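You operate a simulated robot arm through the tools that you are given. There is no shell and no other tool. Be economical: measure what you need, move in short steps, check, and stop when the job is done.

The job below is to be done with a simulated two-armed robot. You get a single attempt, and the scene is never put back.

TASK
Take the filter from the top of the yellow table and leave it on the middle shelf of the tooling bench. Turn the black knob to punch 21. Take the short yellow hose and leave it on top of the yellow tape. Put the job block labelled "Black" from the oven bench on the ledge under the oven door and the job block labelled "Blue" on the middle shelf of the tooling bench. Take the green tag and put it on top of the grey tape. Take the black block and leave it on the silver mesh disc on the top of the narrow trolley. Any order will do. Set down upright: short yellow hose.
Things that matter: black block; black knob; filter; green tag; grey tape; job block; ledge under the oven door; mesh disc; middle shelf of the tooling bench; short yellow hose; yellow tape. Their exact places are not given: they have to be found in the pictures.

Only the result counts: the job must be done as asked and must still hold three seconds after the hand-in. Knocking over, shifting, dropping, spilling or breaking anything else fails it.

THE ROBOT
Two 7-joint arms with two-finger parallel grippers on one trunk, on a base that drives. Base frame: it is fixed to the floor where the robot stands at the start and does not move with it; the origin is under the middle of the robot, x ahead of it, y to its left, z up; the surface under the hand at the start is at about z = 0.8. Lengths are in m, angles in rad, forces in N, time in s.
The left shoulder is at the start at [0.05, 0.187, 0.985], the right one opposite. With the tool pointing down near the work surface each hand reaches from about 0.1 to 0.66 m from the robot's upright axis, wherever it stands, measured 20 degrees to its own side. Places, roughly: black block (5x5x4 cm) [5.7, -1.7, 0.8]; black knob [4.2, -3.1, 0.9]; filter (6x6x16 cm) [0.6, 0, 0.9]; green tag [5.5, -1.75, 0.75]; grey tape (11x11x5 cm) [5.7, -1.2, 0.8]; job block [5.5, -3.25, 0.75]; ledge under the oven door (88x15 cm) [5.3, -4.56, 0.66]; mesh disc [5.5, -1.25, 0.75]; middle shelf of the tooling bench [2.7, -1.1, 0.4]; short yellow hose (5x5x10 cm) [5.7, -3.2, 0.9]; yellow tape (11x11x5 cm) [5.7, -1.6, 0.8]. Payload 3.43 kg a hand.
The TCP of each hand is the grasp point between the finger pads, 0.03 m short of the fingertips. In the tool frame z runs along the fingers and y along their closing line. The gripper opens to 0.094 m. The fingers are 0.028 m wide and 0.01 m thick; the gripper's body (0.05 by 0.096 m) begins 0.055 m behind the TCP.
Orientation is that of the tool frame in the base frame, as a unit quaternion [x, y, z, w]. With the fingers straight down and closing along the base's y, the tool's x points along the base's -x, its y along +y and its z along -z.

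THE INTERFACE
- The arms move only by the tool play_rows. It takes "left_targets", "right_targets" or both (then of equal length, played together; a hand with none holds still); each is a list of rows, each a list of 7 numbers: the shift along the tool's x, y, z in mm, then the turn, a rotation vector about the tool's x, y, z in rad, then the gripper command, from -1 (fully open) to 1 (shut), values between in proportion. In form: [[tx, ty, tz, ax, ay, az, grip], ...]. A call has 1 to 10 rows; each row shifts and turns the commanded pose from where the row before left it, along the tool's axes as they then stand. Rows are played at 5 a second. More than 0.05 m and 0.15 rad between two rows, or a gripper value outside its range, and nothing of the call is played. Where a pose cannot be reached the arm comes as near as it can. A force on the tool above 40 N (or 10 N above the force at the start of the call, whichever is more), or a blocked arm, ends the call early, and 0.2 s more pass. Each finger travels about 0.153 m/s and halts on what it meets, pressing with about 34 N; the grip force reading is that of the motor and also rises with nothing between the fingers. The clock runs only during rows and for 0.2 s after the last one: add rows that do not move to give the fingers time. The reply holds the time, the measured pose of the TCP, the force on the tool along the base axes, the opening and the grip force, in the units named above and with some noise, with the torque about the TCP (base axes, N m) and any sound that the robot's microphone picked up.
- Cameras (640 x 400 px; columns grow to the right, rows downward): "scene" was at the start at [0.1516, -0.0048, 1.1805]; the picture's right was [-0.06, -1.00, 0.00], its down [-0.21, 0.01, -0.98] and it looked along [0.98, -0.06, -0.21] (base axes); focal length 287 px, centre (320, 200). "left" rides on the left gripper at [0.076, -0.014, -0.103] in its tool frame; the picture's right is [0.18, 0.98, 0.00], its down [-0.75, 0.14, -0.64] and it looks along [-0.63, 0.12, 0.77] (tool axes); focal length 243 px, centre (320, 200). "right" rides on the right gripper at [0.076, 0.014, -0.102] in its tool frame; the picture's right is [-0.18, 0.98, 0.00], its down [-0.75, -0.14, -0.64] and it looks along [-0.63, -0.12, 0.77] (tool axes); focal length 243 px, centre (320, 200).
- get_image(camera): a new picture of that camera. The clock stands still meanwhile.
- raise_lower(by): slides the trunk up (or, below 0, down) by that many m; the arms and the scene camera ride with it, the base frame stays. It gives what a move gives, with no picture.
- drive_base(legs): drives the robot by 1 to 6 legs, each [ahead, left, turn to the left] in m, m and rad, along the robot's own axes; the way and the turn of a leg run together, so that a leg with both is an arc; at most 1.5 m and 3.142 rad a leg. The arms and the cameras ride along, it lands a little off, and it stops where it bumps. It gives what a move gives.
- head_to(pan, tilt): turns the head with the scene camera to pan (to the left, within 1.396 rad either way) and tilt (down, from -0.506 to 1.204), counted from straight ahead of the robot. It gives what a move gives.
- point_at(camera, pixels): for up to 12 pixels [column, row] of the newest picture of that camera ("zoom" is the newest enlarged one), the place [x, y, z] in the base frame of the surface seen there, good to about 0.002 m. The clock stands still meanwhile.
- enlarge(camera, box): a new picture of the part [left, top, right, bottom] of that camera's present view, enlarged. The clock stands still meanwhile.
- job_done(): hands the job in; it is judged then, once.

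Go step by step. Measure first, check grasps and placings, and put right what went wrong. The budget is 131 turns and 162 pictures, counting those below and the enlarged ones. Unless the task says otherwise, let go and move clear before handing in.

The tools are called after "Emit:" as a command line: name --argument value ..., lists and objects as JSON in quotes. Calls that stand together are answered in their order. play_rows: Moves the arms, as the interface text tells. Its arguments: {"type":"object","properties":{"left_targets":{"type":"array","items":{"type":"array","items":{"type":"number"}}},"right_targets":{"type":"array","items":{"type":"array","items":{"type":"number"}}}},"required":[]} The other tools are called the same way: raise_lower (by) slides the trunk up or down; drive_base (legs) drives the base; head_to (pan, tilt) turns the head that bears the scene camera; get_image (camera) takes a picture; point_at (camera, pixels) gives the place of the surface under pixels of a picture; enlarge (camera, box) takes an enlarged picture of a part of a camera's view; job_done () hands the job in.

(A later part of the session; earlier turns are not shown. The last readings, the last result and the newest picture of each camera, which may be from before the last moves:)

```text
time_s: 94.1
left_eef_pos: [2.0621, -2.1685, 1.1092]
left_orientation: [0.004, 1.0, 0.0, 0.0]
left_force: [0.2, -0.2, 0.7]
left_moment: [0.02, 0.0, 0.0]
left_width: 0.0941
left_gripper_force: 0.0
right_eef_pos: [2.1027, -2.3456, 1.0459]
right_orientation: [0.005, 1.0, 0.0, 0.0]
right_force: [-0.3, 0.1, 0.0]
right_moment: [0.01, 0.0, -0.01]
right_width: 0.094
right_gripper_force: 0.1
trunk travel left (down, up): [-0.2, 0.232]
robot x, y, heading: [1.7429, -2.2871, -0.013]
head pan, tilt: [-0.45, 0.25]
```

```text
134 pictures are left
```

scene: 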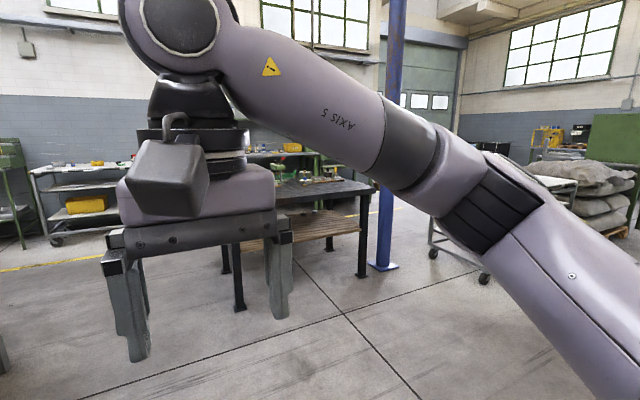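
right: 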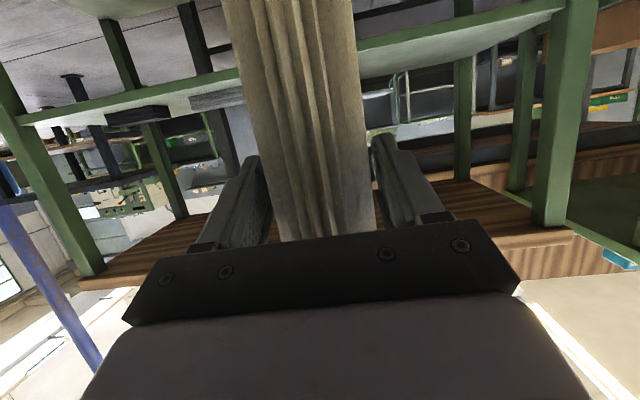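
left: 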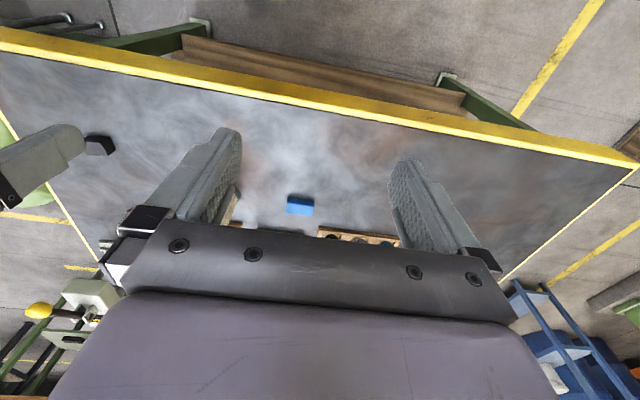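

The dark bench's front is at x≈3.58 and the knob device stands on its far part. I drive closer for a clear view.

Emit:
drive_base --legs '[[1.05, -0.75, 0]]'

Emit:
head_to --pan -0.12 --tilt 0.35

Emit:
get_image --camera "scene"

Emit:
get_image --camera "right"

```text
time_s: 101.2
left_eef_pos: [3.0876, -2.9283, 1.1108]
left_orientation: [-0.002, 1.0, 0.0, -0.001]
left_force: [0.5, -0.3, -0.9]
left_moment: [0.02, 0.02, 0.0]
left_width: 0.0941
left_gripper_force: 0.1
right_eef_pos: [3.1312, -3.1065, 1.0454]
right_orientation: [-0.002, 1.0, 0.0, 0.001]
right_force: [0.2, 0.1, 0.2]
right_moment: [0.0, 0.04, 0.0]
right_width: 0.0939
right_gripper_force: 0.1
trunk travel left (down, up): [-0.2, 0.232]
robot x, y, heading: [2.7732, -3.0557, 0.005]
head pan, tilt: [-0.45, 0.25]
```

```text
time_s: 102.1
left_eef_pos: [3.0888, -2.9298, 1.1101]
left_orientation: [-0.003, 1.0, 0.001, -0.001]
left_force: [0.2, 0.6, -0.3]
left_moment: [0.0, 0.01, 0.0]
left_width: 0.094
left_gripper_force: 0.0
right_eef_pos: [3.1307, -3.1053, 1.0454]
right_orientation: [-0.003, 1.0, 0.0, 0.0]
right_force: [0.4, -0.2, 0.1]
right_moment: [0.02, -0.03, 0.01]
right_width: 0.0938
right_gripper_force: 0.1
trunk travel left (down, up): [-0.2, 0.232]
robot x, y, heading: [2.7691, -3.0564, 0.004]
head pan, tilt: [-0.12, 0.351]
```

```text
133 pictures are left
```

scene: 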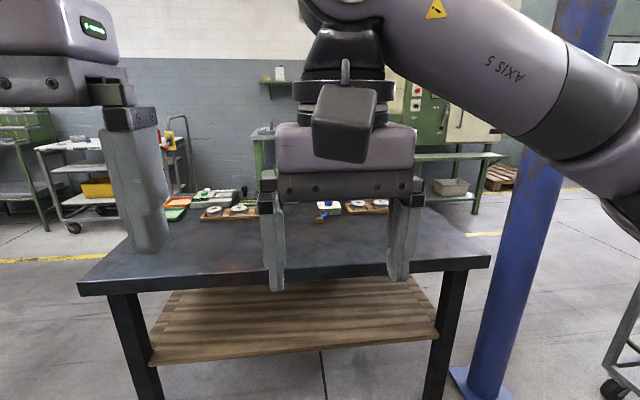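

```text
132 pictures are left
```

right: 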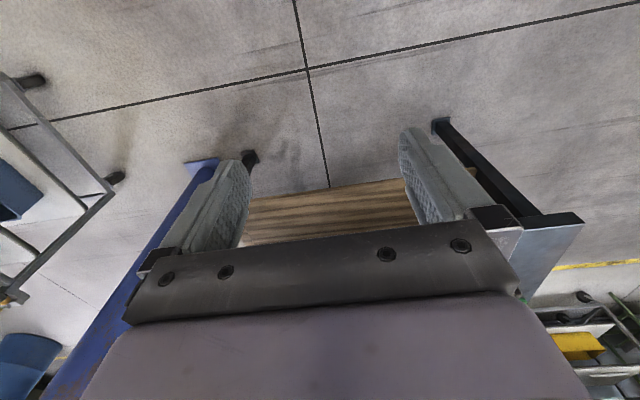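

The devices stand along the far side of the dark bench, around (240,205) and (330,210). I enlarge.

Emit:
enlarge --camera "scene" --box '[150, 160, 430, 240]'

Emit:
point_at --camera "scene" --pixels '[[330, 207], [368, 205], [228, 210], [225, 192], [490, 265], [80, 285], [428, 207], [170, 205], [322, 218], [450, 187], [255, 200], [470, 215]]'

```text
2.29 times, centred on (290, 200) of scene
```

zoom: 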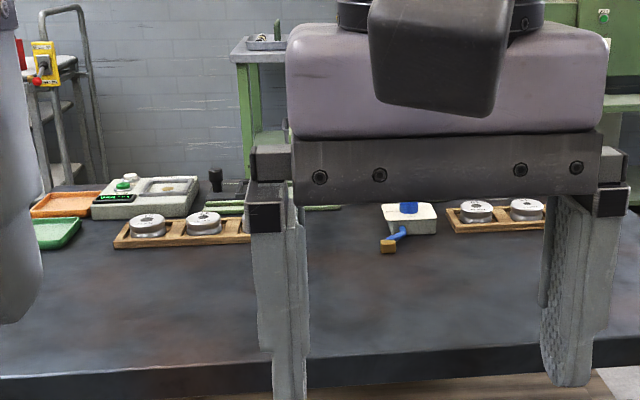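

```text
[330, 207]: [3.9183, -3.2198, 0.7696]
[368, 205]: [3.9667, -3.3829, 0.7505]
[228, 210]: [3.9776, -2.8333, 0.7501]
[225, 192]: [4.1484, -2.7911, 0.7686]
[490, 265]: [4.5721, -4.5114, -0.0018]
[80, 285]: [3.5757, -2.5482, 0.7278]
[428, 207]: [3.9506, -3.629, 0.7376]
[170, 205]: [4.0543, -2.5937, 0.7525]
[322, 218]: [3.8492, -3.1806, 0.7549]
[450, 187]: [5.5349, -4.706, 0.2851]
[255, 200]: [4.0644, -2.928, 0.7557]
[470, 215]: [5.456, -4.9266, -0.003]
```

The devices are near the far edge, so I'll work from behind the bench. I look left to choose a way round.

Emit:
head_to --pan 0.5 --tilt 0.35

Emit:
get_image --camera "scene"

Emit:
get_image --camera "left"

```text
time_s: 103.1
left_eef_pos: [3.0889, -2.9289, 1.109]
left_orientation: [-0.002, 1.0, 0.0, 0.0]
left_force: [0.7, 0.7, 0.5]
left_moment: [0.06, 0.0, 0.03]
left_width: 0.0936
left_gripper_force: 0.0
right_eef_pos: [3.1306, -3.1061, 1.0454]
right_orientation: [-0.002, 1.0, 0.0, 0.0]
right_force: [0.6, -0.1, -0.2]
right_moment: [-0.06, 0.02, -0.02]
right_width: 0.0941
right_gripper_force: 0.0
trunk travel left (down, up): [-0.2, 0.232]
robot x, y, heading: [2.7668, -3.0563, 0.003]
head pan, tilt: [0.499, 0.351]
```

```text
130 pictures are left
```

scene: 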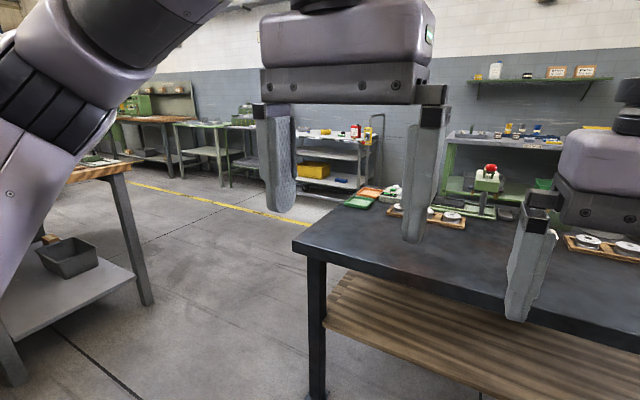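

```text
129 pictures are left
```

left: 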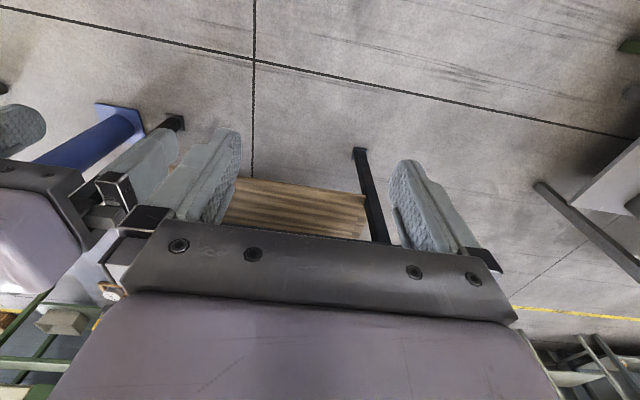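

A gap leads between this bench and the grey one on the left. I measure its width and what lies behind.

Emit:
point_at --camera "scene" --pixels '[[148, 303], [128, 170], [310, 385], [292, 245], [358, 170], [345, 195], [300, 190], [487, 185], [480, 140], [500, 200], [255, 215], [460, 180]]'

Emit:
enlarge --camera "scene" --box '[420, 110, 640, 250]'

```text
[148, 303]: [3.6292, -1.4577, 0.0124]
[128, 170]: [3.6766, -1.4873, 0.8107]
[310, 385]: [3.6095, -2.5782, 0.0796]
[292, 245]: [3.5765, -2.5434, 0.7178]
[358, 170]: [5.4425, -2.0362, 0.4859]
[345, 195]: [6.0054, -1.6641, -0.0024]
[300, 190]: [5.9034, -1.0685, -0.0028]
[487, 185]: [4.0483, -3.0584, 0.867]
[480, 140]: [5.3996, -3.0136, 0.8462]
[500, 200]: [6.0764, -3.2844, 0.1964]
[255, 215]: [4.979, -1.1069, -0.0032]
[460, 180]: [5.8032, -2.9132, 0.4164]
```

```text
2.86 times, centred on (530, 180) of scene
```

zoom: 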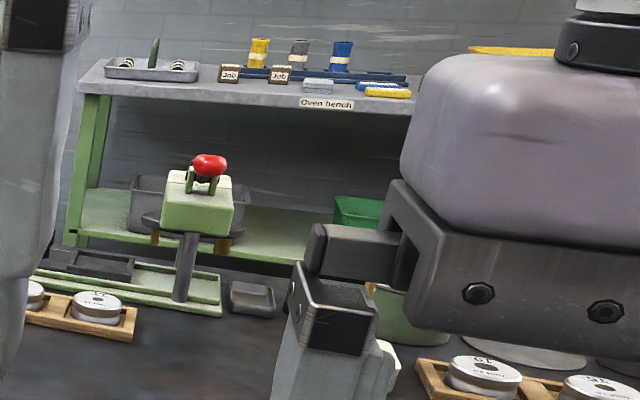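

The gap is about 1.07 m wide (y -1.48 to -2.55). I drive through it along y≈-2.02 to behind the bench.

Emit:
drive_base --legs '[[0, 0.74, 0], [0.8, 0.29, 0]]'

Emit:
get_image --camera "scene"

```text
time_s: 114.0
left_eef_pos: [3.8761, -1.8963, 1.1097]
left_orientation: [-0.004, 1.0, 0.0, -0.001]
left_force: [0.4, -0.5, -0.6]
left_moment: [-0.01, 0.01, 0.0]
left_width: 0.094
left_gripper_force: 0.0
right_eef_pos: [3.9188, -2.0743, 1.0457]
right_orientation: [-0.004, 1.0, 0.0, 0.0]
right_force: [-0.2, 1.1, 0.3]
right_moment: [0.02, 0.0, 0.02]
right_width: 0.094
right_gripper_force: 0.2
trunk travel left (down, up): [-0.2, 0.232]
robot x, y, heading: [3.557, -2.0183, 0.009]
head pan, tilt: [0.499, 0.351]
```

```text
127 pictures are left
```

scene: 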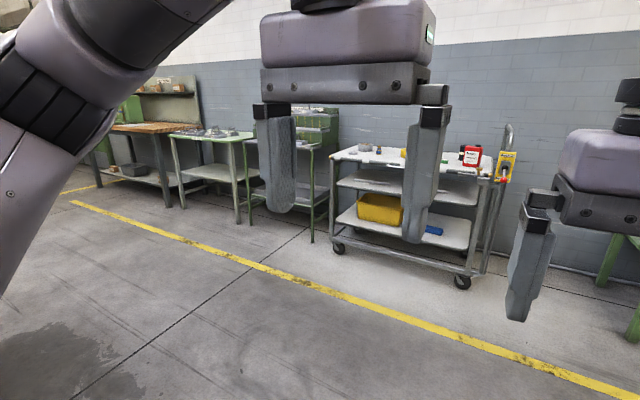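

I'm through. I go on and look at the trolley and the bench's back.

Emit:
point_at --camera "scene" --pixels '[[480, 180], [332, 157], [462, 285], [400, 180], [420, 160], [252, 145], [312, 148]]'

Emit:
drive_base --legs '[[1.1, 0, 0]]'

Emit:
head_to --pan 0.15 --tilt 0.5

Emit:
get_image --camera "scene"

Emit:
head_to --pan -1.0 --tilt 0.3

Emit:
get_image --camera "scene"

```text
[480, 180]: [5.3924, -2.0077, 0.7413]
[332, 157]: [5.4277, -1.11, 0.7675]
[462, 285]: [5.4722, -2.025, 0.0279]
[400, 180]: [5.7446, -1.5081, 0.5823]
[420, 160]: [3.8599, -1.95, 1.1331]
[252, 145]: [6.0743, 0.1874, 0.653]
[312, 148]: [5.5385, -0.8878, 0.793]
```

```text
time_s: 119.6
left_eef_pos: [4.9633, -1.882, 1.1094]
left_orientation: [-0.007, 1.0, -0.001, 0.0]
left_force: [0.4, -0.3, -0.2]
left_moment: [-0.02, 0.01, -0.03]
left_width: 0.0941
left_gripper_force: 0.2
right_eef_pos: [5.0068, -2.0586, 1.0453]
right_orientation: [-0.007, 1.0, 0.0, 0.0]
right_force: [-0.9, 0.5, 0.4]
right_moment: [0.03, -0.01, -0.01]
right_width: 0.0941
right_gripper_force: 0.1
trunk travel left (down, up): [-0.2, 0.232]
robot x, y, heading: [4.6452, -2.0124, 0.015]
head pan, tilt: [0.499, 0.351]
```

```text
time_s: 120.4
left_eef_pos: [4.9623, -1.8816, 1.1114]
left_orientation: [-0.006, 1.0, 0.0, 0.001]
left_force: [0.0, 0.0, -0.4]
left_moment: [0.05, -0.02, -0.01]
left_width: 0.094
left_gripper_force: 0.0
right_eef_pos: [5.0071, -2.059, 1.0455]
right_orientation: [-0.007, 1.0, 0.0, -0.001]
right_force: [0.1, 0.2, 0.3]
right_moment: [0.02, 0.03, -0.01]
right_width: 0.0939
right_gripper_force: 0.0
trunk travel left (down, up): [-0.2, 0.232]
robot x, y, heading: [4.6487, -2.0068, 0.01]
head pan, tilt: [0.15, 0.499]
```

```text
126 pictures are left
```

scene: 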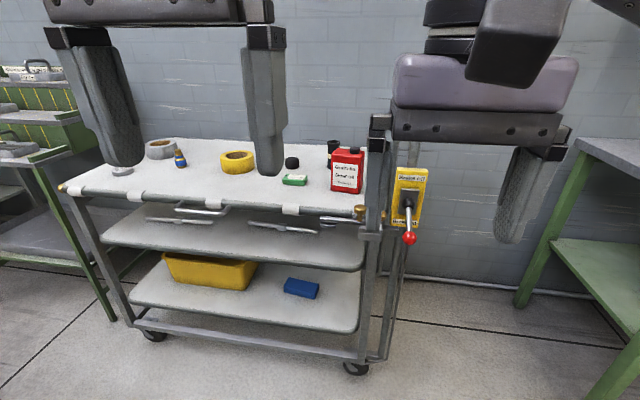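

```text
time_s: 121.8
left_eef_pos: [4.9634, -1.8819, 1.1096]
left_orientation: [-0.008, 1.0, 0.0, 0.0]
left_force: [0.8, -0.4, 0.1]
left_moment: [-0.01, 0.0, 0.01]
left_width: 0.0938
left_gripper_force: 0.1
right_eef_pos: [5.0076, -2.0589, 1.0454]
right_orientation: [-0.007, 1.0, -0.001, 0.0]
right_force: [0.1, -0.2, -1.1]
right_moment: [0.01, -0.01, -0.04]
right_width: 0.0938
right_gripper_force: 0.0
trunk travel left (down, up): [-0.2, 0.232]
robot x, y, heading: [4.6486, -2.0113, 0.015]
head pan, tilt: [-1.0, 0.3]
```

```text
125 pictures are left
```

scene: 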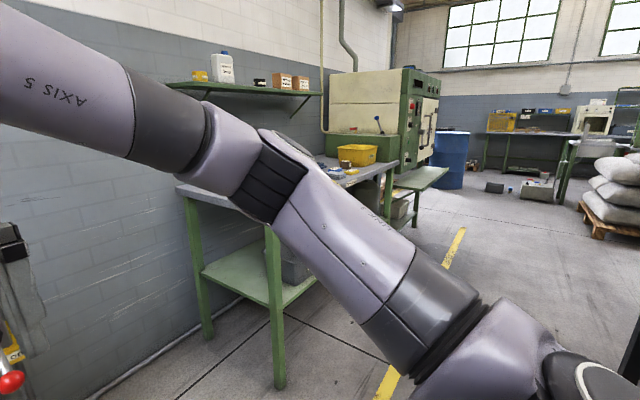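

The trolley top shows the grey tape (161,149), yellow tape (237,160), black block (292,163) and green tag (295,180). I centre on it and look closer.

Emit:
drive_base --legs '[[0.2, 0.5, -0.015]]'

Emit:
head_to --pan 0 --tilt 0.6

Emit:
get_image --camera "scene"

Emit:
get_image --camera "right"

Emit:
get_image --camera "left"

```text
time_s: 126.5
left_eef_pos: [5.1592, -1.4111, 1.109]
left_orientation: [0.005, 1.0, 0.0, 0.0]
left_force: [-0.9, 0.3, -0.3]
left_moment: [0.03, 0.02, 0.0]
left_width: 0.0941
left_gripper_force: 0.1
right_eef_pos: [5.1995, -1.5888, 1.0441]
right_orientation: [0.005, 1.0, 0.0, 0.0]
right_force: [0.1, 0.1, -0.5]
right_moment: [0.01, 0.03, 0.01]
right_width: 0.0941
right_gripper_force: 0.0
trunk travel left (down, up): [-0.2, 0.232]
robot x, y, heading: [4.838, -1.5314, -0.009]
head pan, tilt: [-1.0, 0.3]
```

```text
time_s: 127.8
left_eef_pos: [5.1589, -1.4113, 1.1113]
left_orientation: [0.005, 1.0, 0.0, -0.001]
left_force: [-1.1, -0.4, -0.1]
left_moment: [0.0, 0.0, -0.01]
left_width: 0.0941
left_gripper_force: 0.1
right_eef_pos: [5.1981, -1.5898, 1.0449]
right_orientation: [0.005, 1.0, 0.0, 0.0]
right_force: [0.3, -1.0, 0.2]
right_moment: [0.0, -0.03, -0.01]
right_width: 0.0939
right_gripper_force: 0.1
trunk travel left (down, up): [-0.2, 0.232]
robot x, y, heading: [4.8432, -1.531, -0.009]
head pan, tilt: [0.0, 0.6]
```

```text
124 pictures are left
```

scene: 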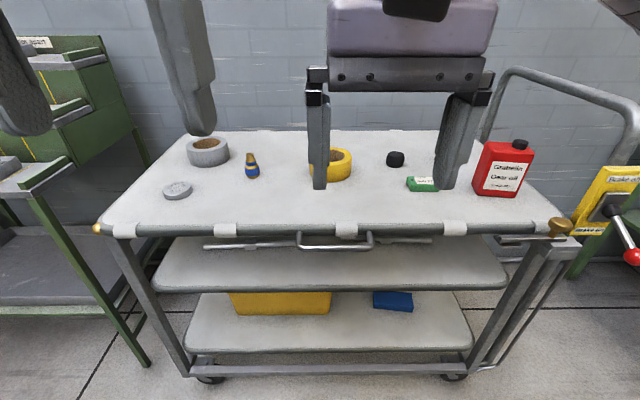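

```text
123 pictures are left
```

right: 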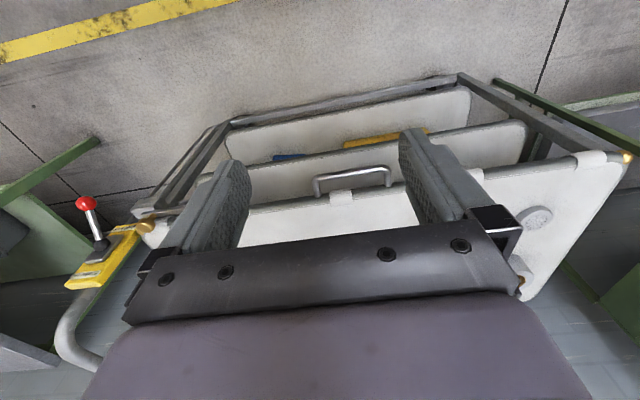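

```text
122 pictures are left
```

left: 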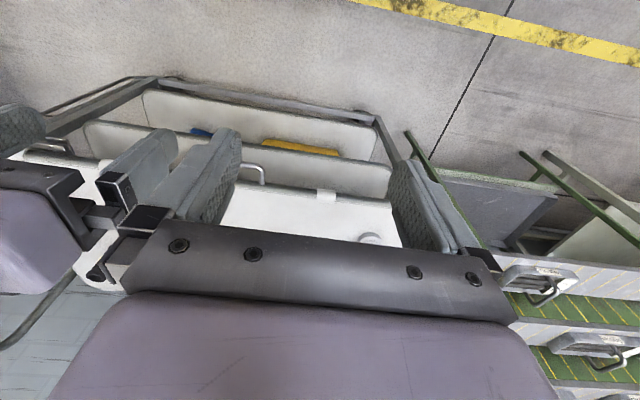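

The mesh disc is the silver disc at (178,190), and the black block is at (395,159). I enlarge and measure.

Emit:
enlarge --camera "scene" --box '[120, 120, 540, 240]'

Emit:
point_at --camera "scene" --pixels '[[395, 155], [388, 162], [403, 162], [422, 180], [422, 188], [410, 184], [435, 184], [178, 188], [178, 199], [207, 145], [188, 150], [228, 150]]'

```text
1.52 times, centred on (330, 180) of scene
```

zoom: 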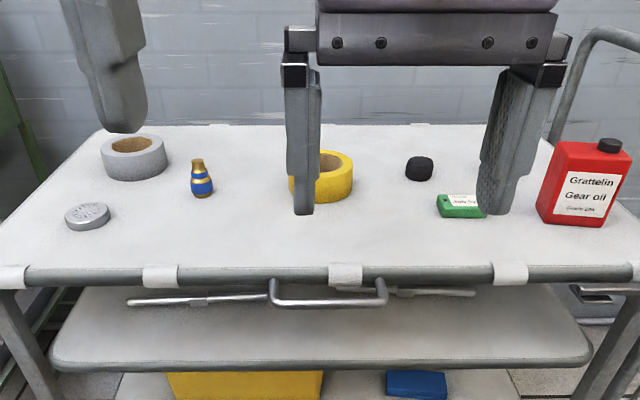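

```text
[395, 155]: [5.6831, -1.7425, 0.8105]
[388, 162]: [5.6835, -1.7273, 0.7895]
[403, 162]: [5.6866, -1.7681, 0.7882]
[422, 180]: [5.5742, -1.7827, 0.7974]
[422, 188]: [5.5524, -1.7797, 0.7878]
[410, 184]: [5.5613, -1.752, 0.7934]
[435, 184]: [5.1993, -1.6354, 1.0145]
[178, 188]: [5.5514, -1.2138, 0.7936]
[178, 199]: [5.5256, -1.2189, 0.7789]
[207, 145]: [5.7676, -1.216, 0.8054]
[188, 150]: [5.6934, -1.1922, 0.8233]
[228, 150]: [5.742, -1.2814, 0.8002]
```

I measure the trolley's front handle and tape tops so I know how close I may drive.

Emit:
point_at --camera "scene" --pixels '[[335, 246], [300, 243], [347, 231], [270, 232], [320, 368], [200, 362], [213, 138], [340, 155], [345, 150], [450, 370], [250, 165], [298, 131]]'

Emit:
drive_base --legs '[[0.22, 0, 0.009]]'

Emit:
head_to --pan 0 --tilt 0.85

Emit:
get_image --camera "scene"

```text
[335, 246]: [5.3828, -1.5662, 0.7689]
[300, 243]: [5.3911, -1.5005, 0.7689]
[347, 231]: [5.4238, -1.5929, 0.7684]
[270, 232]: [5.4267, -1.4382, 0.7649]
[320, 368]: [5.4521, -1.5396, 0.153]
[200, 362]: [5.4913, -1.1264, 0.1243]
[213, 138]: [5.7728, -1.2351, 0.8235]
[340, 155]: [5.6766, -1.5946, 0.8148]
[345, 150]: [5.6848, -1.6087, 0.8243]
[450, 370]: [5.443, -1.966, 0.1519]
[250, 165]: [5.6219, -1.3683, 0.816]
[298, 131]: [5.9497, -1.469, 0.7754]
```

```text
time_s: 129.5
left_eef_pos: [5.3755, -1.4087, 1.1097]
left_orientation: [0.001, 1.0, 0.0, 0.0]
left_force: [0.4, 0.4, 0.1]
left_moment: [0.02, 0.01, 0.0]
left_width: 0.0939
left_gripper_force: 0.1
right_eef_pos: [5.4172, -1.5859, 1.0461]
right_orientation: [0.0, 1.0, 0.0, 0.0]
right_force: [0.3, -0.5, -0.2]
right_moment: [-0.02, 0.05, -0.03]
right_width: 0.094
right_gripper_force: 0.0
trunk travel left (down, up): [-0.2, 0.232]
robot x, y, heading: [5.0612, -1.5319, -0.002]
head pan, tilt: [0.0, 0.6]
```

```text
time_s: 130.2
left_eef_pos: [5.3754, -1.4092, 1.1099]
left_orientation: [0.0, 1.0, 0.0, 0.0]
left_force: [0.3, -0.5, 0.1]
left_moment: [0.04, -0.01, 0.02]
left_width: 0.0941
left_gripper_force: 0.1
right_eef_pos: [5.4164, -1.5869, 1.0458]
right_orientation: [0.0, 1.0, -0.001, 0.0]
right_force: [-0.1, 0.1, 0.6]
right_moment: [-0.02, 0.03, -0.02]
right_width: 0.0942
right_gripper_force: 0.0
trunk travel left (down, up): [-0.2, 0.232]
robot x, y, heading: [5.0592, -1.5327, 0.003]
head pan, tilt: [0.0, 0.85]
```

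```text
120 pictures are left
```

scene: 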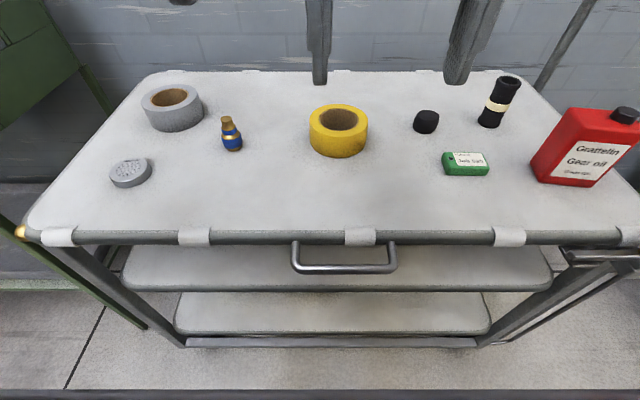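

A clear view now. I zoom on the block, tag and disc and measure them.

Emit:
enlarge --camera "scene" --box '[390, 70, 560, 190]'

Emit:
point_at --camera "zoom" --pixels '[[132, 160], [105, 185], [160, 187], [132, 225], [205, 335], [285, 325], [205, 370], [360, 365], [280, 372], [355, 325]]'

Emit:
point_at --camera "scene" --pixels '[[131, 172], [112, 178], [150, 170], [132, 161], [165, 100], [145, 103], [200, 100], [170, 88], [180, 116], [338, 128], [338, 105], [312, 120]]'

```text
3.33 times, centred on (475, 130) of scene
```

zoom: 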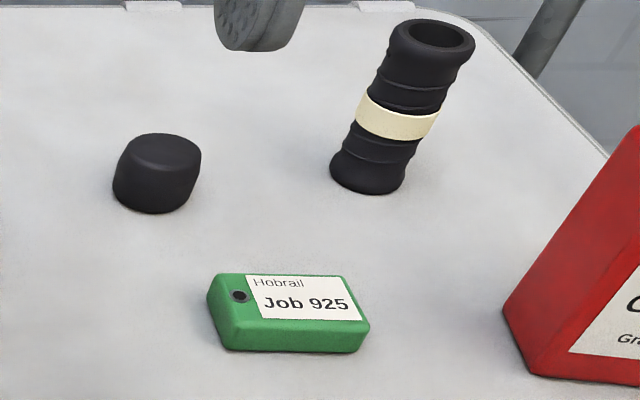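

```text
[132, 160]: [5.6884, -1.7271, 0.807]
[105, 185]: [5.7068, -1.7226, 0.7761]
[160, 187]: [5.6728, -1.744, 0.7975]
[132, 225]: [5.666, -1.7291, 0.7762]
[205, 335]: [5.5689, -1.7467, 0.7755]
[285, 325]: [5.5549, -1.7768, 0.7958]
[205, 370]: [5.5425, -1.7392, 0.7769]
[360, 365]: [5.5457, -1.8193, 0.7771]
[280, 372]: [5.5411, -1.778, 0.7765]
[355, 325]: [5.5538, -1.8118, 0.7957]
```

```text
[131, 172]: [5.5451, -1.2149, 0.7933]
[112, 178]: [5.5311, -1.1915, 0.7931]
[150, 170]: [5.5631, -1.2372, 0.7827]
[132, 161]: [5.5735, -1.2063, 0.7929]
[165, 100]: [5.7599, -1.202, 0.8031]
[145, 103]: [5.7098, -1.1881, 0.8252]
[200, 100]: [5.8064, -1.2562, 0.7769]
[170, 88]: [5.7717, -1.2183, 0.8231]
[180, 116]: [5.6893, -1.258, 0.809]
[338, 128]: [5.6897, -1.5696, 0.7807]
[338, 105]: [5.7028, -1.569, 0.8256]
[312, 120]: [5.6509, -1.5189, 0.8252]
```

I get the tag's back edge and the block's outline for exact centres.

Emit:
point_at --camera "zoom" --pixels '[[235, 278], [340, 279], [225, 318], [212, 295], [366, 345], [125, 152], [160, 136], [197, 150], [195, 185], [118, 180], [150, 211], [165, 150]]'

```text
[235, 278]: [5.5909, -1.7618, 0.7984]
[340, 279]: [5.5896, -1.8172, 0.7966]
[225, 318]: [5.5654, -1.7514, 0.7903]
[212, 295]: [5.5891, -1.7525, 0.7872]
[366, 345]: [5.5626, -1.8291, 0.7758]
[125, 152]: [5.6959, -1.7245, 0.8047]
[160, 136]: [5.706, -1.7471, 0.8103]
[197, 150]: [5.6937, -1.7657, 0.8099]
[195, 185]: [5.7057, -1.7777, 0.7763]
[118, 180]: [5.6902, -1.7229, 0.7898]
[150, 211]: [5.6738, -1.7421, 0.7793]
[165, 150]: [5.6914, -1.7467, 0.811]
```

Tag centre is (5.568, -1.785), 8 cm along y, with the trolley top at z 0.776. I tilt the right hand 0.4 rad forward for reach and move above the tag.

Emit:
play_rows --right_targets '[[0, 0, 0, 0, -0.15, 0, -1], [0, 0, 0, 0, -0.15, 0, -1], [0, 0, 0, 0, -0.1, 0, -1], [-12.2, -33, 31.6, 0, 0, 0, -1], [-12.2, -33, 31.6, 0, 0, 0, -1], [-12.2, -33, 31.6, 0, 0, 0, -1], [-12.2, -33, 31.6, 0, 0, 0, -1], [-12.2, -33, 31.6, 0, 0, 0, -1], [-12.2, -33, 31.6, 0, 0, 0, -1], [0, 0, 0, 0, 0, 0, -1]]'

Emit:
get_image --camera "right"

Emit:
get_image --camera "scene"

```text
time_s: 132.4
left_eef_pos: [5.3747, -1.4098, 1.1098]
left_orientation: [0.0, 1.0, -0.001, 0.0]
left_force: [0.7, -0.2, -0.4]
left_moment: [-0.01, -0.02, 0.02]
left_width: 0.094
left_gripper_force: 0.1
right_eef_pos: [5.5588, -1.7862, 0.8969]
right_orientation: [-0.001, 0.98, 0.0, 0.198]
right_force: [0.5, 1.0, -1.1]
right_moment: [0.01, -0.02, 0.02]
right_width: 0.094
right_gripper_force: 0.1
trunk travel left (down, up): [-0.2, 0.232]
robot x, y, heading: [5.0556, -1.5325, 0.004]
head pan, tilt: [0.0, 0.85]
```

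```text
118 pictures are left
```

right: 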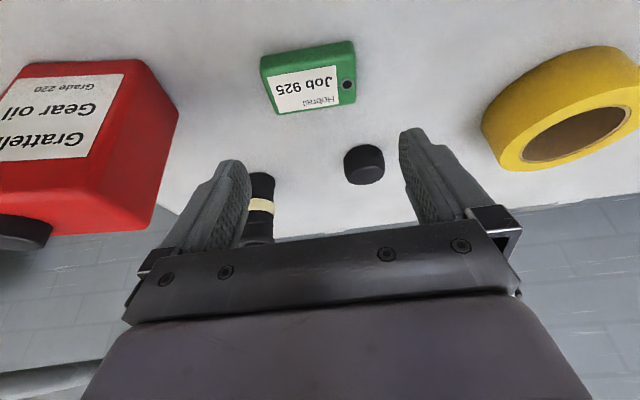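

```text
117 pictures are left
```

scene: 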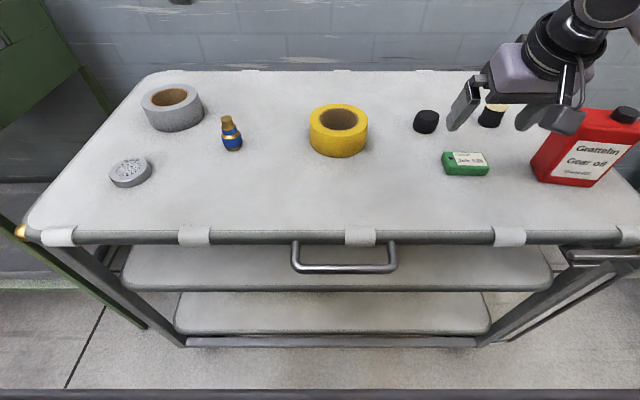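

I verify the tag's corners from the wrist camera before descending.

Emit:
point_at --camera "right" --pixels '[[262, 62], [352, 44], [271, 112], [354, 102], [345, 160], [383, 162], [364, 149], [178, 110]]'

```text
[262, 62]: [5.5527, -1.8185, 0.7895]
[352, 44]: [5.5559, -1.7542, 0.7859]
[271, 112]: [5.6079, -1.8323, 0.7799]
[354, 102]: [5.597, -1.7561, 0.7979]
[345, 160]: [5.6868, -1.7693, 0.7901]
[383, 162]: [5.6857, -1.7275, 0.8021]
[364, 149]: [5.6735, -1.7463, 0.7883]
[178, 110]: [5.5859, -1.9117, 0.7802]
```

The tag is centred under the hand, so I go down and close.

Emit:
play_rows --right_targets '[[15.5, -0.5, 39, 0, 0, 0, -1], [15.5, -0.5, 38, 0, 0, 0, -1], [0, 0, 0, 0, 0, 0, -1], [0, 0, 0, 0, 0, 0, 1], [0, 0, 0, 0, 0, 0, 1], [0, 0, 0, 0, 0, 0, 1]]'

Emit:
get_image --camera "right"

```text
time_s: 133.8
left_eef_pos: [5.3751, -1.4089, 1.1098]
left_orientation: [0.0, 1.0, 0.0, 0.0]
left_force: [0.6, -0.6, -0.3]
left_moment: [0.03, -0.03, -0.02]
left_width: 0.0941
left_gripper_force: 0.1
right_eef_pos: [5.5587, -1.7873, 0.8143]
right_orientation: [0.0, 0.98, 0.0, 0.198]
right_force: [1.1, 0.3, 1.8]
right_moment: [0.02, -0.05, -0.04]
right_width: 0.069
right_gripper_force: 33.9
trunk travel left (down, up): [-0.2, 0.232]
robot x, y, heading: [5.0579, -1.5306, 0.003]
head pan, tilt: [0.0, 0.85]
```

```text
116 pictures are left
```

right: 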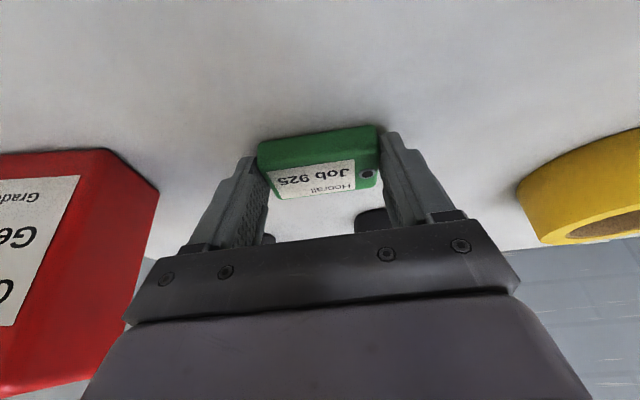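

Gripped (0.069). I lift 12 cm and strafe left with it to bring the grey tape before the right hand.

Emit:
play_rows --right_targets '[[-15.6, 0, -36.8, 0, 0, 0, 1], [-15.6, 0, -36.8, 0, 0, 0, 1], [-15.6, 0, -36.8, 0, 0, 0, 1], [0, 0, 0, 0, 0, 0, 1]]'

Emit:
drive_base --legs '[[0, 0.5, -0.003]]'

Emit:
get_image --camera "scene"

Emit:
get_image --camera "right"

```text
time_s: 134.8
left_eef_pos: [5.374, -1.4091, 1.1094]
left_orientation: [0.001, 1.0, 0.0, 0.0]
left_force: [0.9, -1.2, -0.3]
left_moment: [0.01, 0.03, 0.01]
left_width: 0.0941
left_gripper_force: 0.2
right_eef_pos: [5.559, -1.7878, 0.9365]
right_orientation: [-0.001, 0.98, 0.0, 0.199]
right_force: [0.7, 0.6, 0.1]
right_moment: [0.01, 0.01, -0.01]
right_width: 0.069
right_gripper_force: 34.1
trunk travel left (down, up): [-0.2, 0.232]
robot x, y, heading: [5.0549, -1.5363, -0.001]
head pan, tilt: [0.0, 0.85]
```

```text
time_s: 139.8
left_eef_pos: [5.3717, -0.9066, 1.1105]
left_orientation: [-0.003, 1.0, 0.0, 0.0]
left_force: [0.0, -0.5, 0.0]
left_moment: [-0.01, 0.01, 0.03]
left_width: 0.094
left_gripper_force: 0.0
right_eef_pos: [5.5597, -1.2824, 0.9348]
right_orientation: [-0.003, 0.98, 0.001, 0.198]
right_force: [-0.3, 0.0, -0.3]
right_moment: [0.0, 0.02, 0.0]
right_width: 0.0691
right_gripper_force: 33.9
trunk travel left (down, up): [-0.2, 0.232]
robot x, y, heading: [5.0571, -1.0333, 0.005]
head pan, tilt: [0.0, 0.85]
```

```text
115 pictures are left
```

scene: 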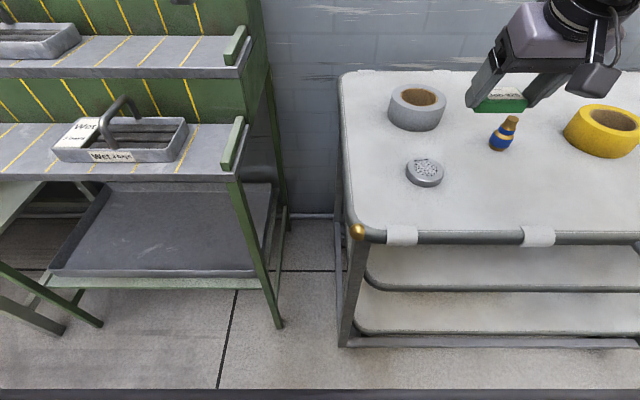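

```text
114 pictures are left
```

right: 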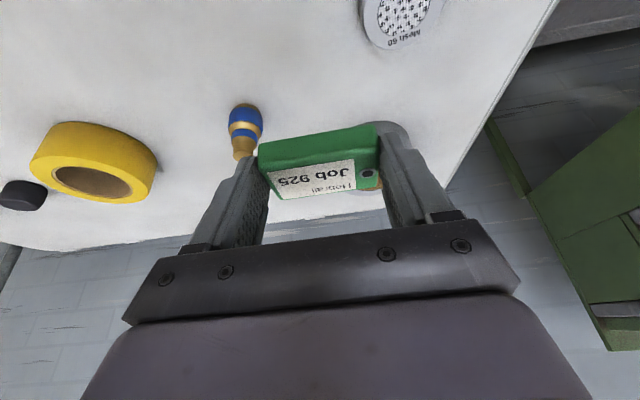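

The grey tape is at (417,107) in the scene. I measure its rim and hole.

Emit:
point_at --camera "scene" --pixels '[[393, 98], [442, 98], [417, 90], [417, 112], [400, 97], [436, 100], [399, 107], [437, 108], [425, 166], [412, 170], [438, 170], [424, 180]]'

```text
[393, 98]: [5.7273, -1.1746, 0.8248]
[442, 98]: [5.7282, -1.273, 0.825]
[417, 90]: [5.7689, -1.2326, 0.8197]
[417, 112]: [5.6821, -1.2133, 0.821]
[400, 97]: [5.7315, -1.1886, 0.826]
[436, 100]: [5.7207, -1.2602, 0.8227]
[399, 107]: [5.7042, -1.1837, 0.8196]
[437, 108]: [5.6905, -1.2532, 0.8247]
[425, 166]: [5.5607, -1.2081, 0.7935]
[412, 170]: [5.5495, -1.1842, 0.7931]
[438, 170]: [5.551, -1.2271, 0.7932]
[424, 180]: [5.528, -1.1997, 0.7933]
```

The tape centre is about (5.733, -1.223), top z 0.825. I carry the tag over it.

Emit:
play_rows --right_targets '[[-33.9, 14.8, 23.8, 0, 0, 0, 1], [-33.9, 14.8, 23.8, 0, 0, 0, 1], [-33.9, 14.8, 23.8, 0, 0, 0, 1], [-33.9, 14.8, 23.8, 0, 0, 0, 1], [0, 0, 0, 0, 0, 0, 1]]'

Emit:
get_image --camera "right"

Emit:
enlarge --camera "scene" --box '[340, 40, 560, 180]'

```text
time_s: 141.0
left_eef_pos: [5.3719, -0.9041, 1.1102]
left_orientation: [-0.003, 1.0, 0.0, 0.0]
left_force: [0.2, -0.1, 0.8]
left_moment: [0.01, 0.01, 0.01]
left_width: 0.0941
left_gripper_force: 0.1
right_eef_pos: [5.72, -1.2224, 0.9014]
right_orientation: [-0.003, 0.98, -0.001, 0.198]
right_force: [0.4, 0.1, -0.2]
right_moment: [0.01, -0.02, 0.0]
right_width: 0.0687
right_gripper_force: 33.8
trunk travel left (down, up): [-0.2, 0.232]
robot x, y, heading: [5.0585, -1.0317, 0.003]
head pan, tilt: [0.0, 0.85]
```

```text
113 pictures are left
```

right: 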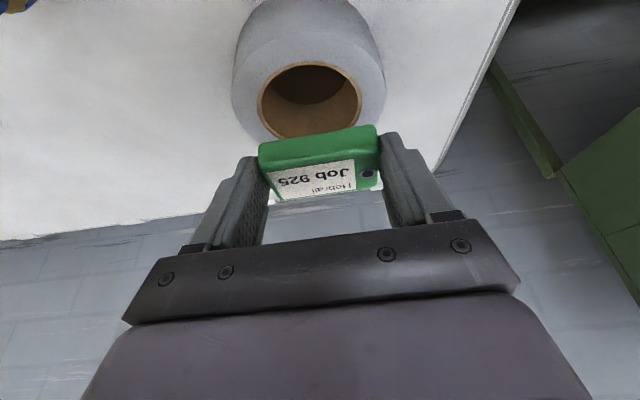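

```text
2.86 times, centred on (450, 110) of scene
```

zoom: 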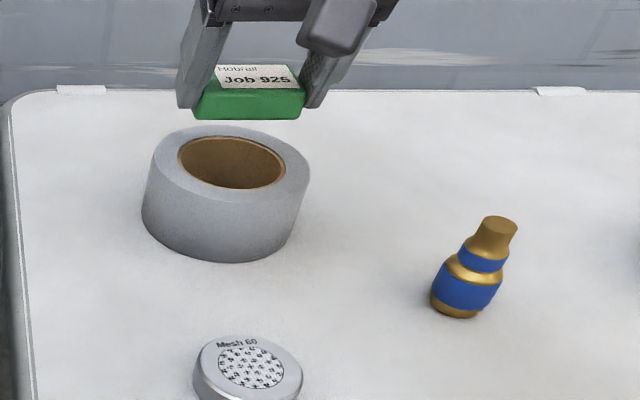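

I check the tape rim and the held tag with the wrist camera.

Emit:
point_at --camera "right" --pixels '[[240, 95], [378, 75], [250, 80], [370, 70], [310, 55], [310, 45], [262, 145], [375, 128], [320, 130], [262, 100], [355, 95]]'

Emit:
point_at --camera "zoom" --pixels '[[200, 112], [300, 112], [250, 85], [215, 85], [300, 90]]'

```text
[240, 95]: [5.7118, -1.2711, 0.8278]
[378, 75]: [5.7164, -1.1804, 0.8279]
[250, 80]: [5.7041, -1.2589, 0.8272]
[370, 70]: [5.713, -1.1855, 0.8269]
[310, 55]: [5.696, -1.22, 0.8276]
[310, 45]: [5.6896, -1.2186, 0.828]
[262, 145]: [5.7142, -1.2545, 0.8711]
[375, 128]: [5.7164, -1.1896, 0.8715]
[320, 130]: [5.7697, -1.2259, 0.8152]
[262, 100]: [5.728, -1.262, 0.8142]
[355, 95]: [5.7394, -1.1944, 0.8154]
```

```text
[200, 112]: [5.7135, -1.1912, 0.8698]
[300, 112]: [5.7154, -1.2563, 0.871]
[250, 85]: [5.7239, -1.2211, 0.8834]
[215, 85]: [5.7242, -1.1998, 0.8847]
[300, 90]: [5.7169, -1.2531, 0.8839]
```

Tag and tape are aligned to a few mm. I lower 34 mm, then feel for contact.

Emit:
play_rows --right_targets '[[6.6, 0, 15.6, 0, 0, 0, 1], [5.8, 0, 13.8, 0, 0, 0, 1], [0, 0, 0, 0, 0, 0, 1]]'

Emit:
enlarge --camera "scene" --box '[340, 40, 560, 180]'

```text
time_s: 141.8
left_eef_pos: [5.373, -0.9038, 1.1107]
left_orientation: [-0.003, 1.0, 0.0, 0.0]
left_force: [0.9, -0.1, -0.2]
left_moment: [0.0, 0.01, 0.02]
left_width: 0.0939
left_gripper_force: 0.0
right_eef_pos: [5.7194, -1.2236, 0.8714]
right_orientation: [-0.004, 0.98, 0.001, 0.199]
right_force: [-0.1, -1.2, -0.7]
right_moment: [0.02, 0.02, 0.02]
right_width: 0.0688
right_gripper_force: 33.6
trunk travel left (down, up): [-0.2, 0.232]
robot x, y, heading: [5.0573, -1.0295, 0.007]
head pan, tilt: [0.0, 0.85]
```

```text
2.86 times, centred on (450, 110) of scene
```

zoom: 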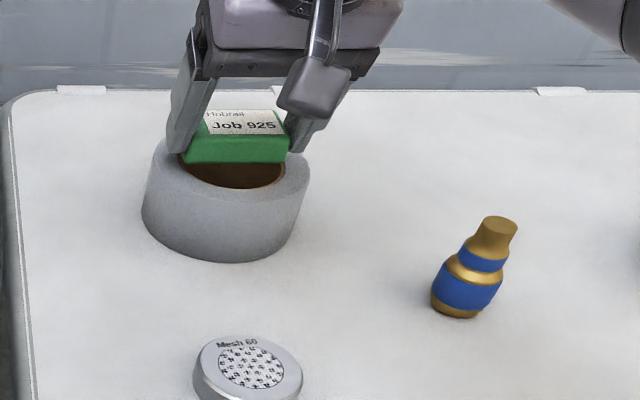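

About 6 mm is left. I lower in small steps.

Emit:
play_rows --right_targets '[[1.6, 0, 3.7, 0, 0, 0, 1], [1.2, 0, 2.8, 0, 0, 0, 1], [0, 0, 0, 0, 0, 0, 1]]'

```text
time_s: 142.6
left_eef_pos: [5.3719, -0.9035, 1.1118]
left_orientation: [-0.003, 1.0, 0.0, 0.0]
left_force: [-0.6, 0.3, 0.0]
left_moment: [-0.01, -0.02, 0.01]
left_width: 0.0941
left_gripper_force: 0.0
right_eef_pos: [5.7222, -1.2223, 0.8626]
right_orientation: [-0.002, 0.98, 0.001, 0.198]
right_force: [0.1, -1.0, -1.0]
right_moment: [-0.01, 0.01, 0.0]
right_width: 0.0688
right_gripper_force: 34.0
trunk travel left (down, up): [-0.2, 0.232]
robot x, y, heading: [5.0554, -1.0305, 0.009]
head pan, tilt: [0.0, 0.85]
```

Emit:
play_rows --right_targets '[[0.8, 0, 1.9, 0, 0, 0, 1], [0, 0, 0, 0, 0, 0, 1]]'

Emit:
enlarge --camera "scene" --box '[380, 60, 480, 130]'

```text
time_s: 143.2
left_eef_pos: [5.3711, -0.9032, 1.1109]
left_orientation: [-0.003, 1.0, 0.0, 0.001]
left_force: [-0.2, 0.3, 0.8]
left_moment: [-0.01, 0.01, 0.0]
left_width: 0.0938
left_gripper_force: 0.1
right_eef_pos: [5.7206, -1.2227, 0.8619]
right_orientation: [-0.002, 0.98, 0.001, 0.2]
right_force: [1.3, -0.8, 6.9]
right_moment: [0.04, -0.08, -0.02]
right_width: 0.0687
right_gripper_force: 34.3
trunk travel left (down, up): [-0.2, 0.232]
robot x, y, heading: [5.057, -1.0308, 0.01]
head pan, tilt: [0.0, 0.85]
```

```text
5.71 times, centred on (430, 95) of scene
```

zoom: 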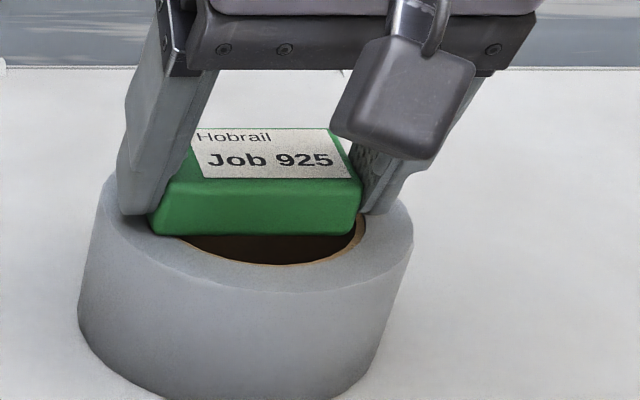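

The tag touches (6.9 N), but the hole is almost as wide as the tag is long, so centring matters. I measure the tag's edges against the rims.

Emit:
point_at --camera "zoom" --pixels '[[270, 262], [265, 288], [165, 225], [345, 230], [115, 200], [405, 215], [300, 132], [210, 130], [255, 180], [362, 200], [200, 240], [362, 230]]'

Emit:
get_image --camera "right"

```text
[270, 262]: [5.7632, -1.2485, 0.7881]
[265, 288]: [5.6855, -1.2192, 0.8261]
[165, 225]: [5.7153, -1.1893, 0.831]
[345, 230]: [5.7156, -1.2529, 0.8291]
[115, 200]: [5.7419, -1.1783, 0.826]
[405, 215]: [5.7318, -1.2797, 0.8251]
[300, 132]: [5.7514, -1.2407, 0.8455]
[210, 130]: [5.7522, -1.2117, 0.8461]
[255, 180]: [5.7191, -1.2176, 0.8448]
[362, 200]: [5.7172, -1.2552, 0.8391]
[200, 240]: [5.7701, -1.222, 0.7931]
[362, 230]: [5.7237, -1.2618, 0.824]
```

```text
109 pictures are left
```

right: 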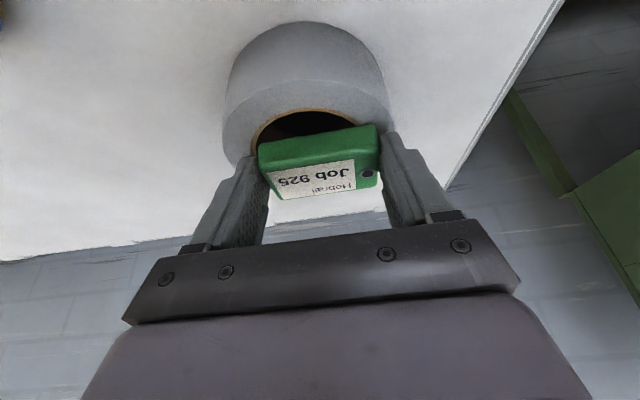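

The tag sits about 4 mm too far to +y relative to the tape (centre y≈-1.227). I lift slightly, shift 4 mm and set it down again.

Emit:
play_rows --right_targets '[[-3.1, 0, -7.4, 0, 0, 0, 1], [0, -4, 0, 0, 0, 0, 1], [0, 0, 0, 0, 0, 0, 1]]'

Emit:
enlarge --camera "right" --box '[210, 10, 410, 210]'

Emit:
enlarge --camera "scene" --box '[380, 60, 480, 130]'

Emit:
point_at --camera "zoom" --pixels '[[85, 230], [410, 230], [90, 215], [408, 215], [160, 215], [355, 215], [250, 225], [255, 295], [240, 293]]'

```text
time_s: 144.0
left_eef_pos: [5.3722, -0.9057, 1.1112]
left_orientation: [-0.002, 1.0, 0.001, 0.0]
left_force: [0.3, 1.1, -0.6]
left_moment: [-0.03, -0.01, -0.01]
left_width: 0.0941
left_gripper_force: 0.1
right_eef_pos: [5.72, -1.2253, 0.8686]
right_orientation: [-0.004, 0.98, 0.002, 0.198]
right_force: [-0.4, 0.4, -0.2]
right_moment: [0.01, 0.0, 0.0]
right_width: 0.0689
right_gripper_force: 33.9
trunk travel left (down, up): [-0.2, 0.232]
robot x, y, heading: [5.0566, -1.0336, 0.006]
head pan, tilt: [0.0, 0.85]
```

```text
2.00 times, centred on (310, 110) of right
```

zoom: 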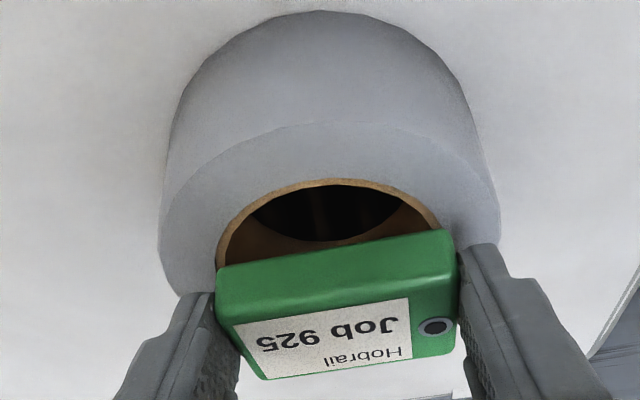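

```text
5.71 times, centred on (430, 95) of scene
```

zoom: 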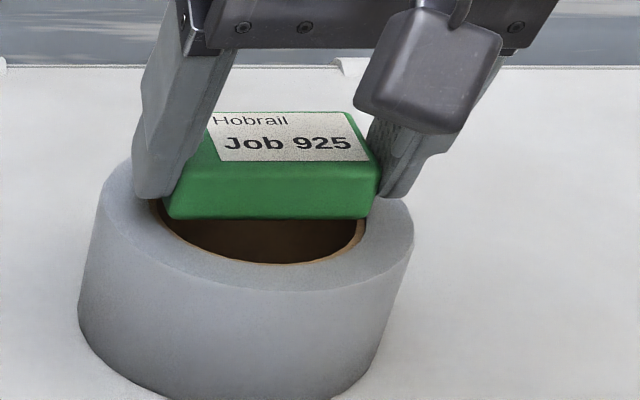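

```text
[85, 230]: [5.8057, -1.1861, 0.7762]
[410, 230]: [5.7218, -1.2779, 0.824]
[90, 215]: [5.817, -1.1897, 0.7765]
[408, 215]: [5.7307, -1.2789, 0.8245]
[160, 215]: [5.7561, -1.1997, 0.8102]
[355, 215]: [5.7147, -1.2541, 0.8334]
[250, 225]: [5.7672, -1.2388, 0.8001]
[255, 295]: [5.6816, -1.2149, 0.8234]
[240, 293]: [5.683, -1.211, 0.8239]
```

Both views say it is within about 2 mm. I shift 1.5 mm more and lower.

Emit:
play_rows --right_targets '[[0, -1.5, 0, 0, 0, 0, 1], [1.6, 0, 3.7, 0, 0, 0, 1], [1.3, 0, 3.1, 0, 0, 0, 1], [0, 0, 0, 0, 0, 0, 1]]'

Emit:
enlarge --camera "right" --box '[210, 10, 410, 210]'

Emit:
enlarge --camera "scene" --box '[380, 60, 480, 130]'

```text
time_s: 145.0
left_eef_pos: [5.3723, -0.9048, 1.1102]
left_orientation: [-0.002, 1.0, 0.0, 0.001]
left_force: [0.0, 0.6, 0.0]
left_moment: [-0.01, 0.01, 0.0]
left_width: 0.0942
left_gripper_force: 0.0
right_eef_pos: [5.7215, -1.2264, 0.8624]
right_orientation: [-0.002, 0.98, 0.0, 0.199]
right_force: [1.9, -0.1, 4.5]
right_moment: [-0.03, -0.04, -0.01]
right_width: 0.0688
right_gripper_force: 34.0
trunk travel left (down, up): [-0.2, 0.232]
robot x, y, heading: [5.0569, -1.0313, 0.005]
head pan, tilt: [0.0, 0.85]
```

```text
2.00 times, centred on (310, 110) of right
```

zoom: 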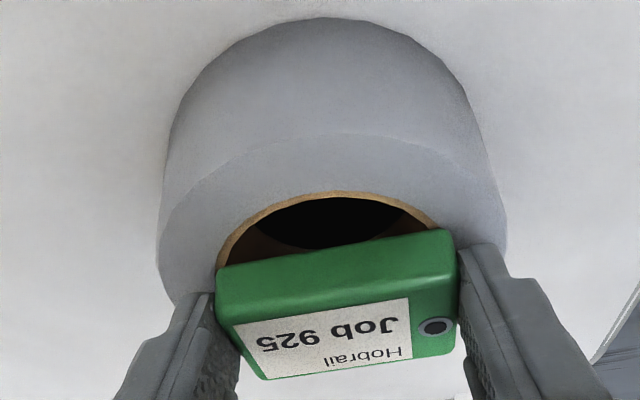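

```text
5.71 times, centred on (430, 95) of scene
```

zoom: 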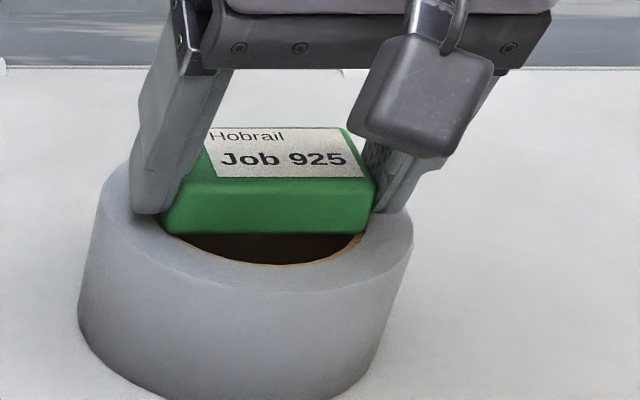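

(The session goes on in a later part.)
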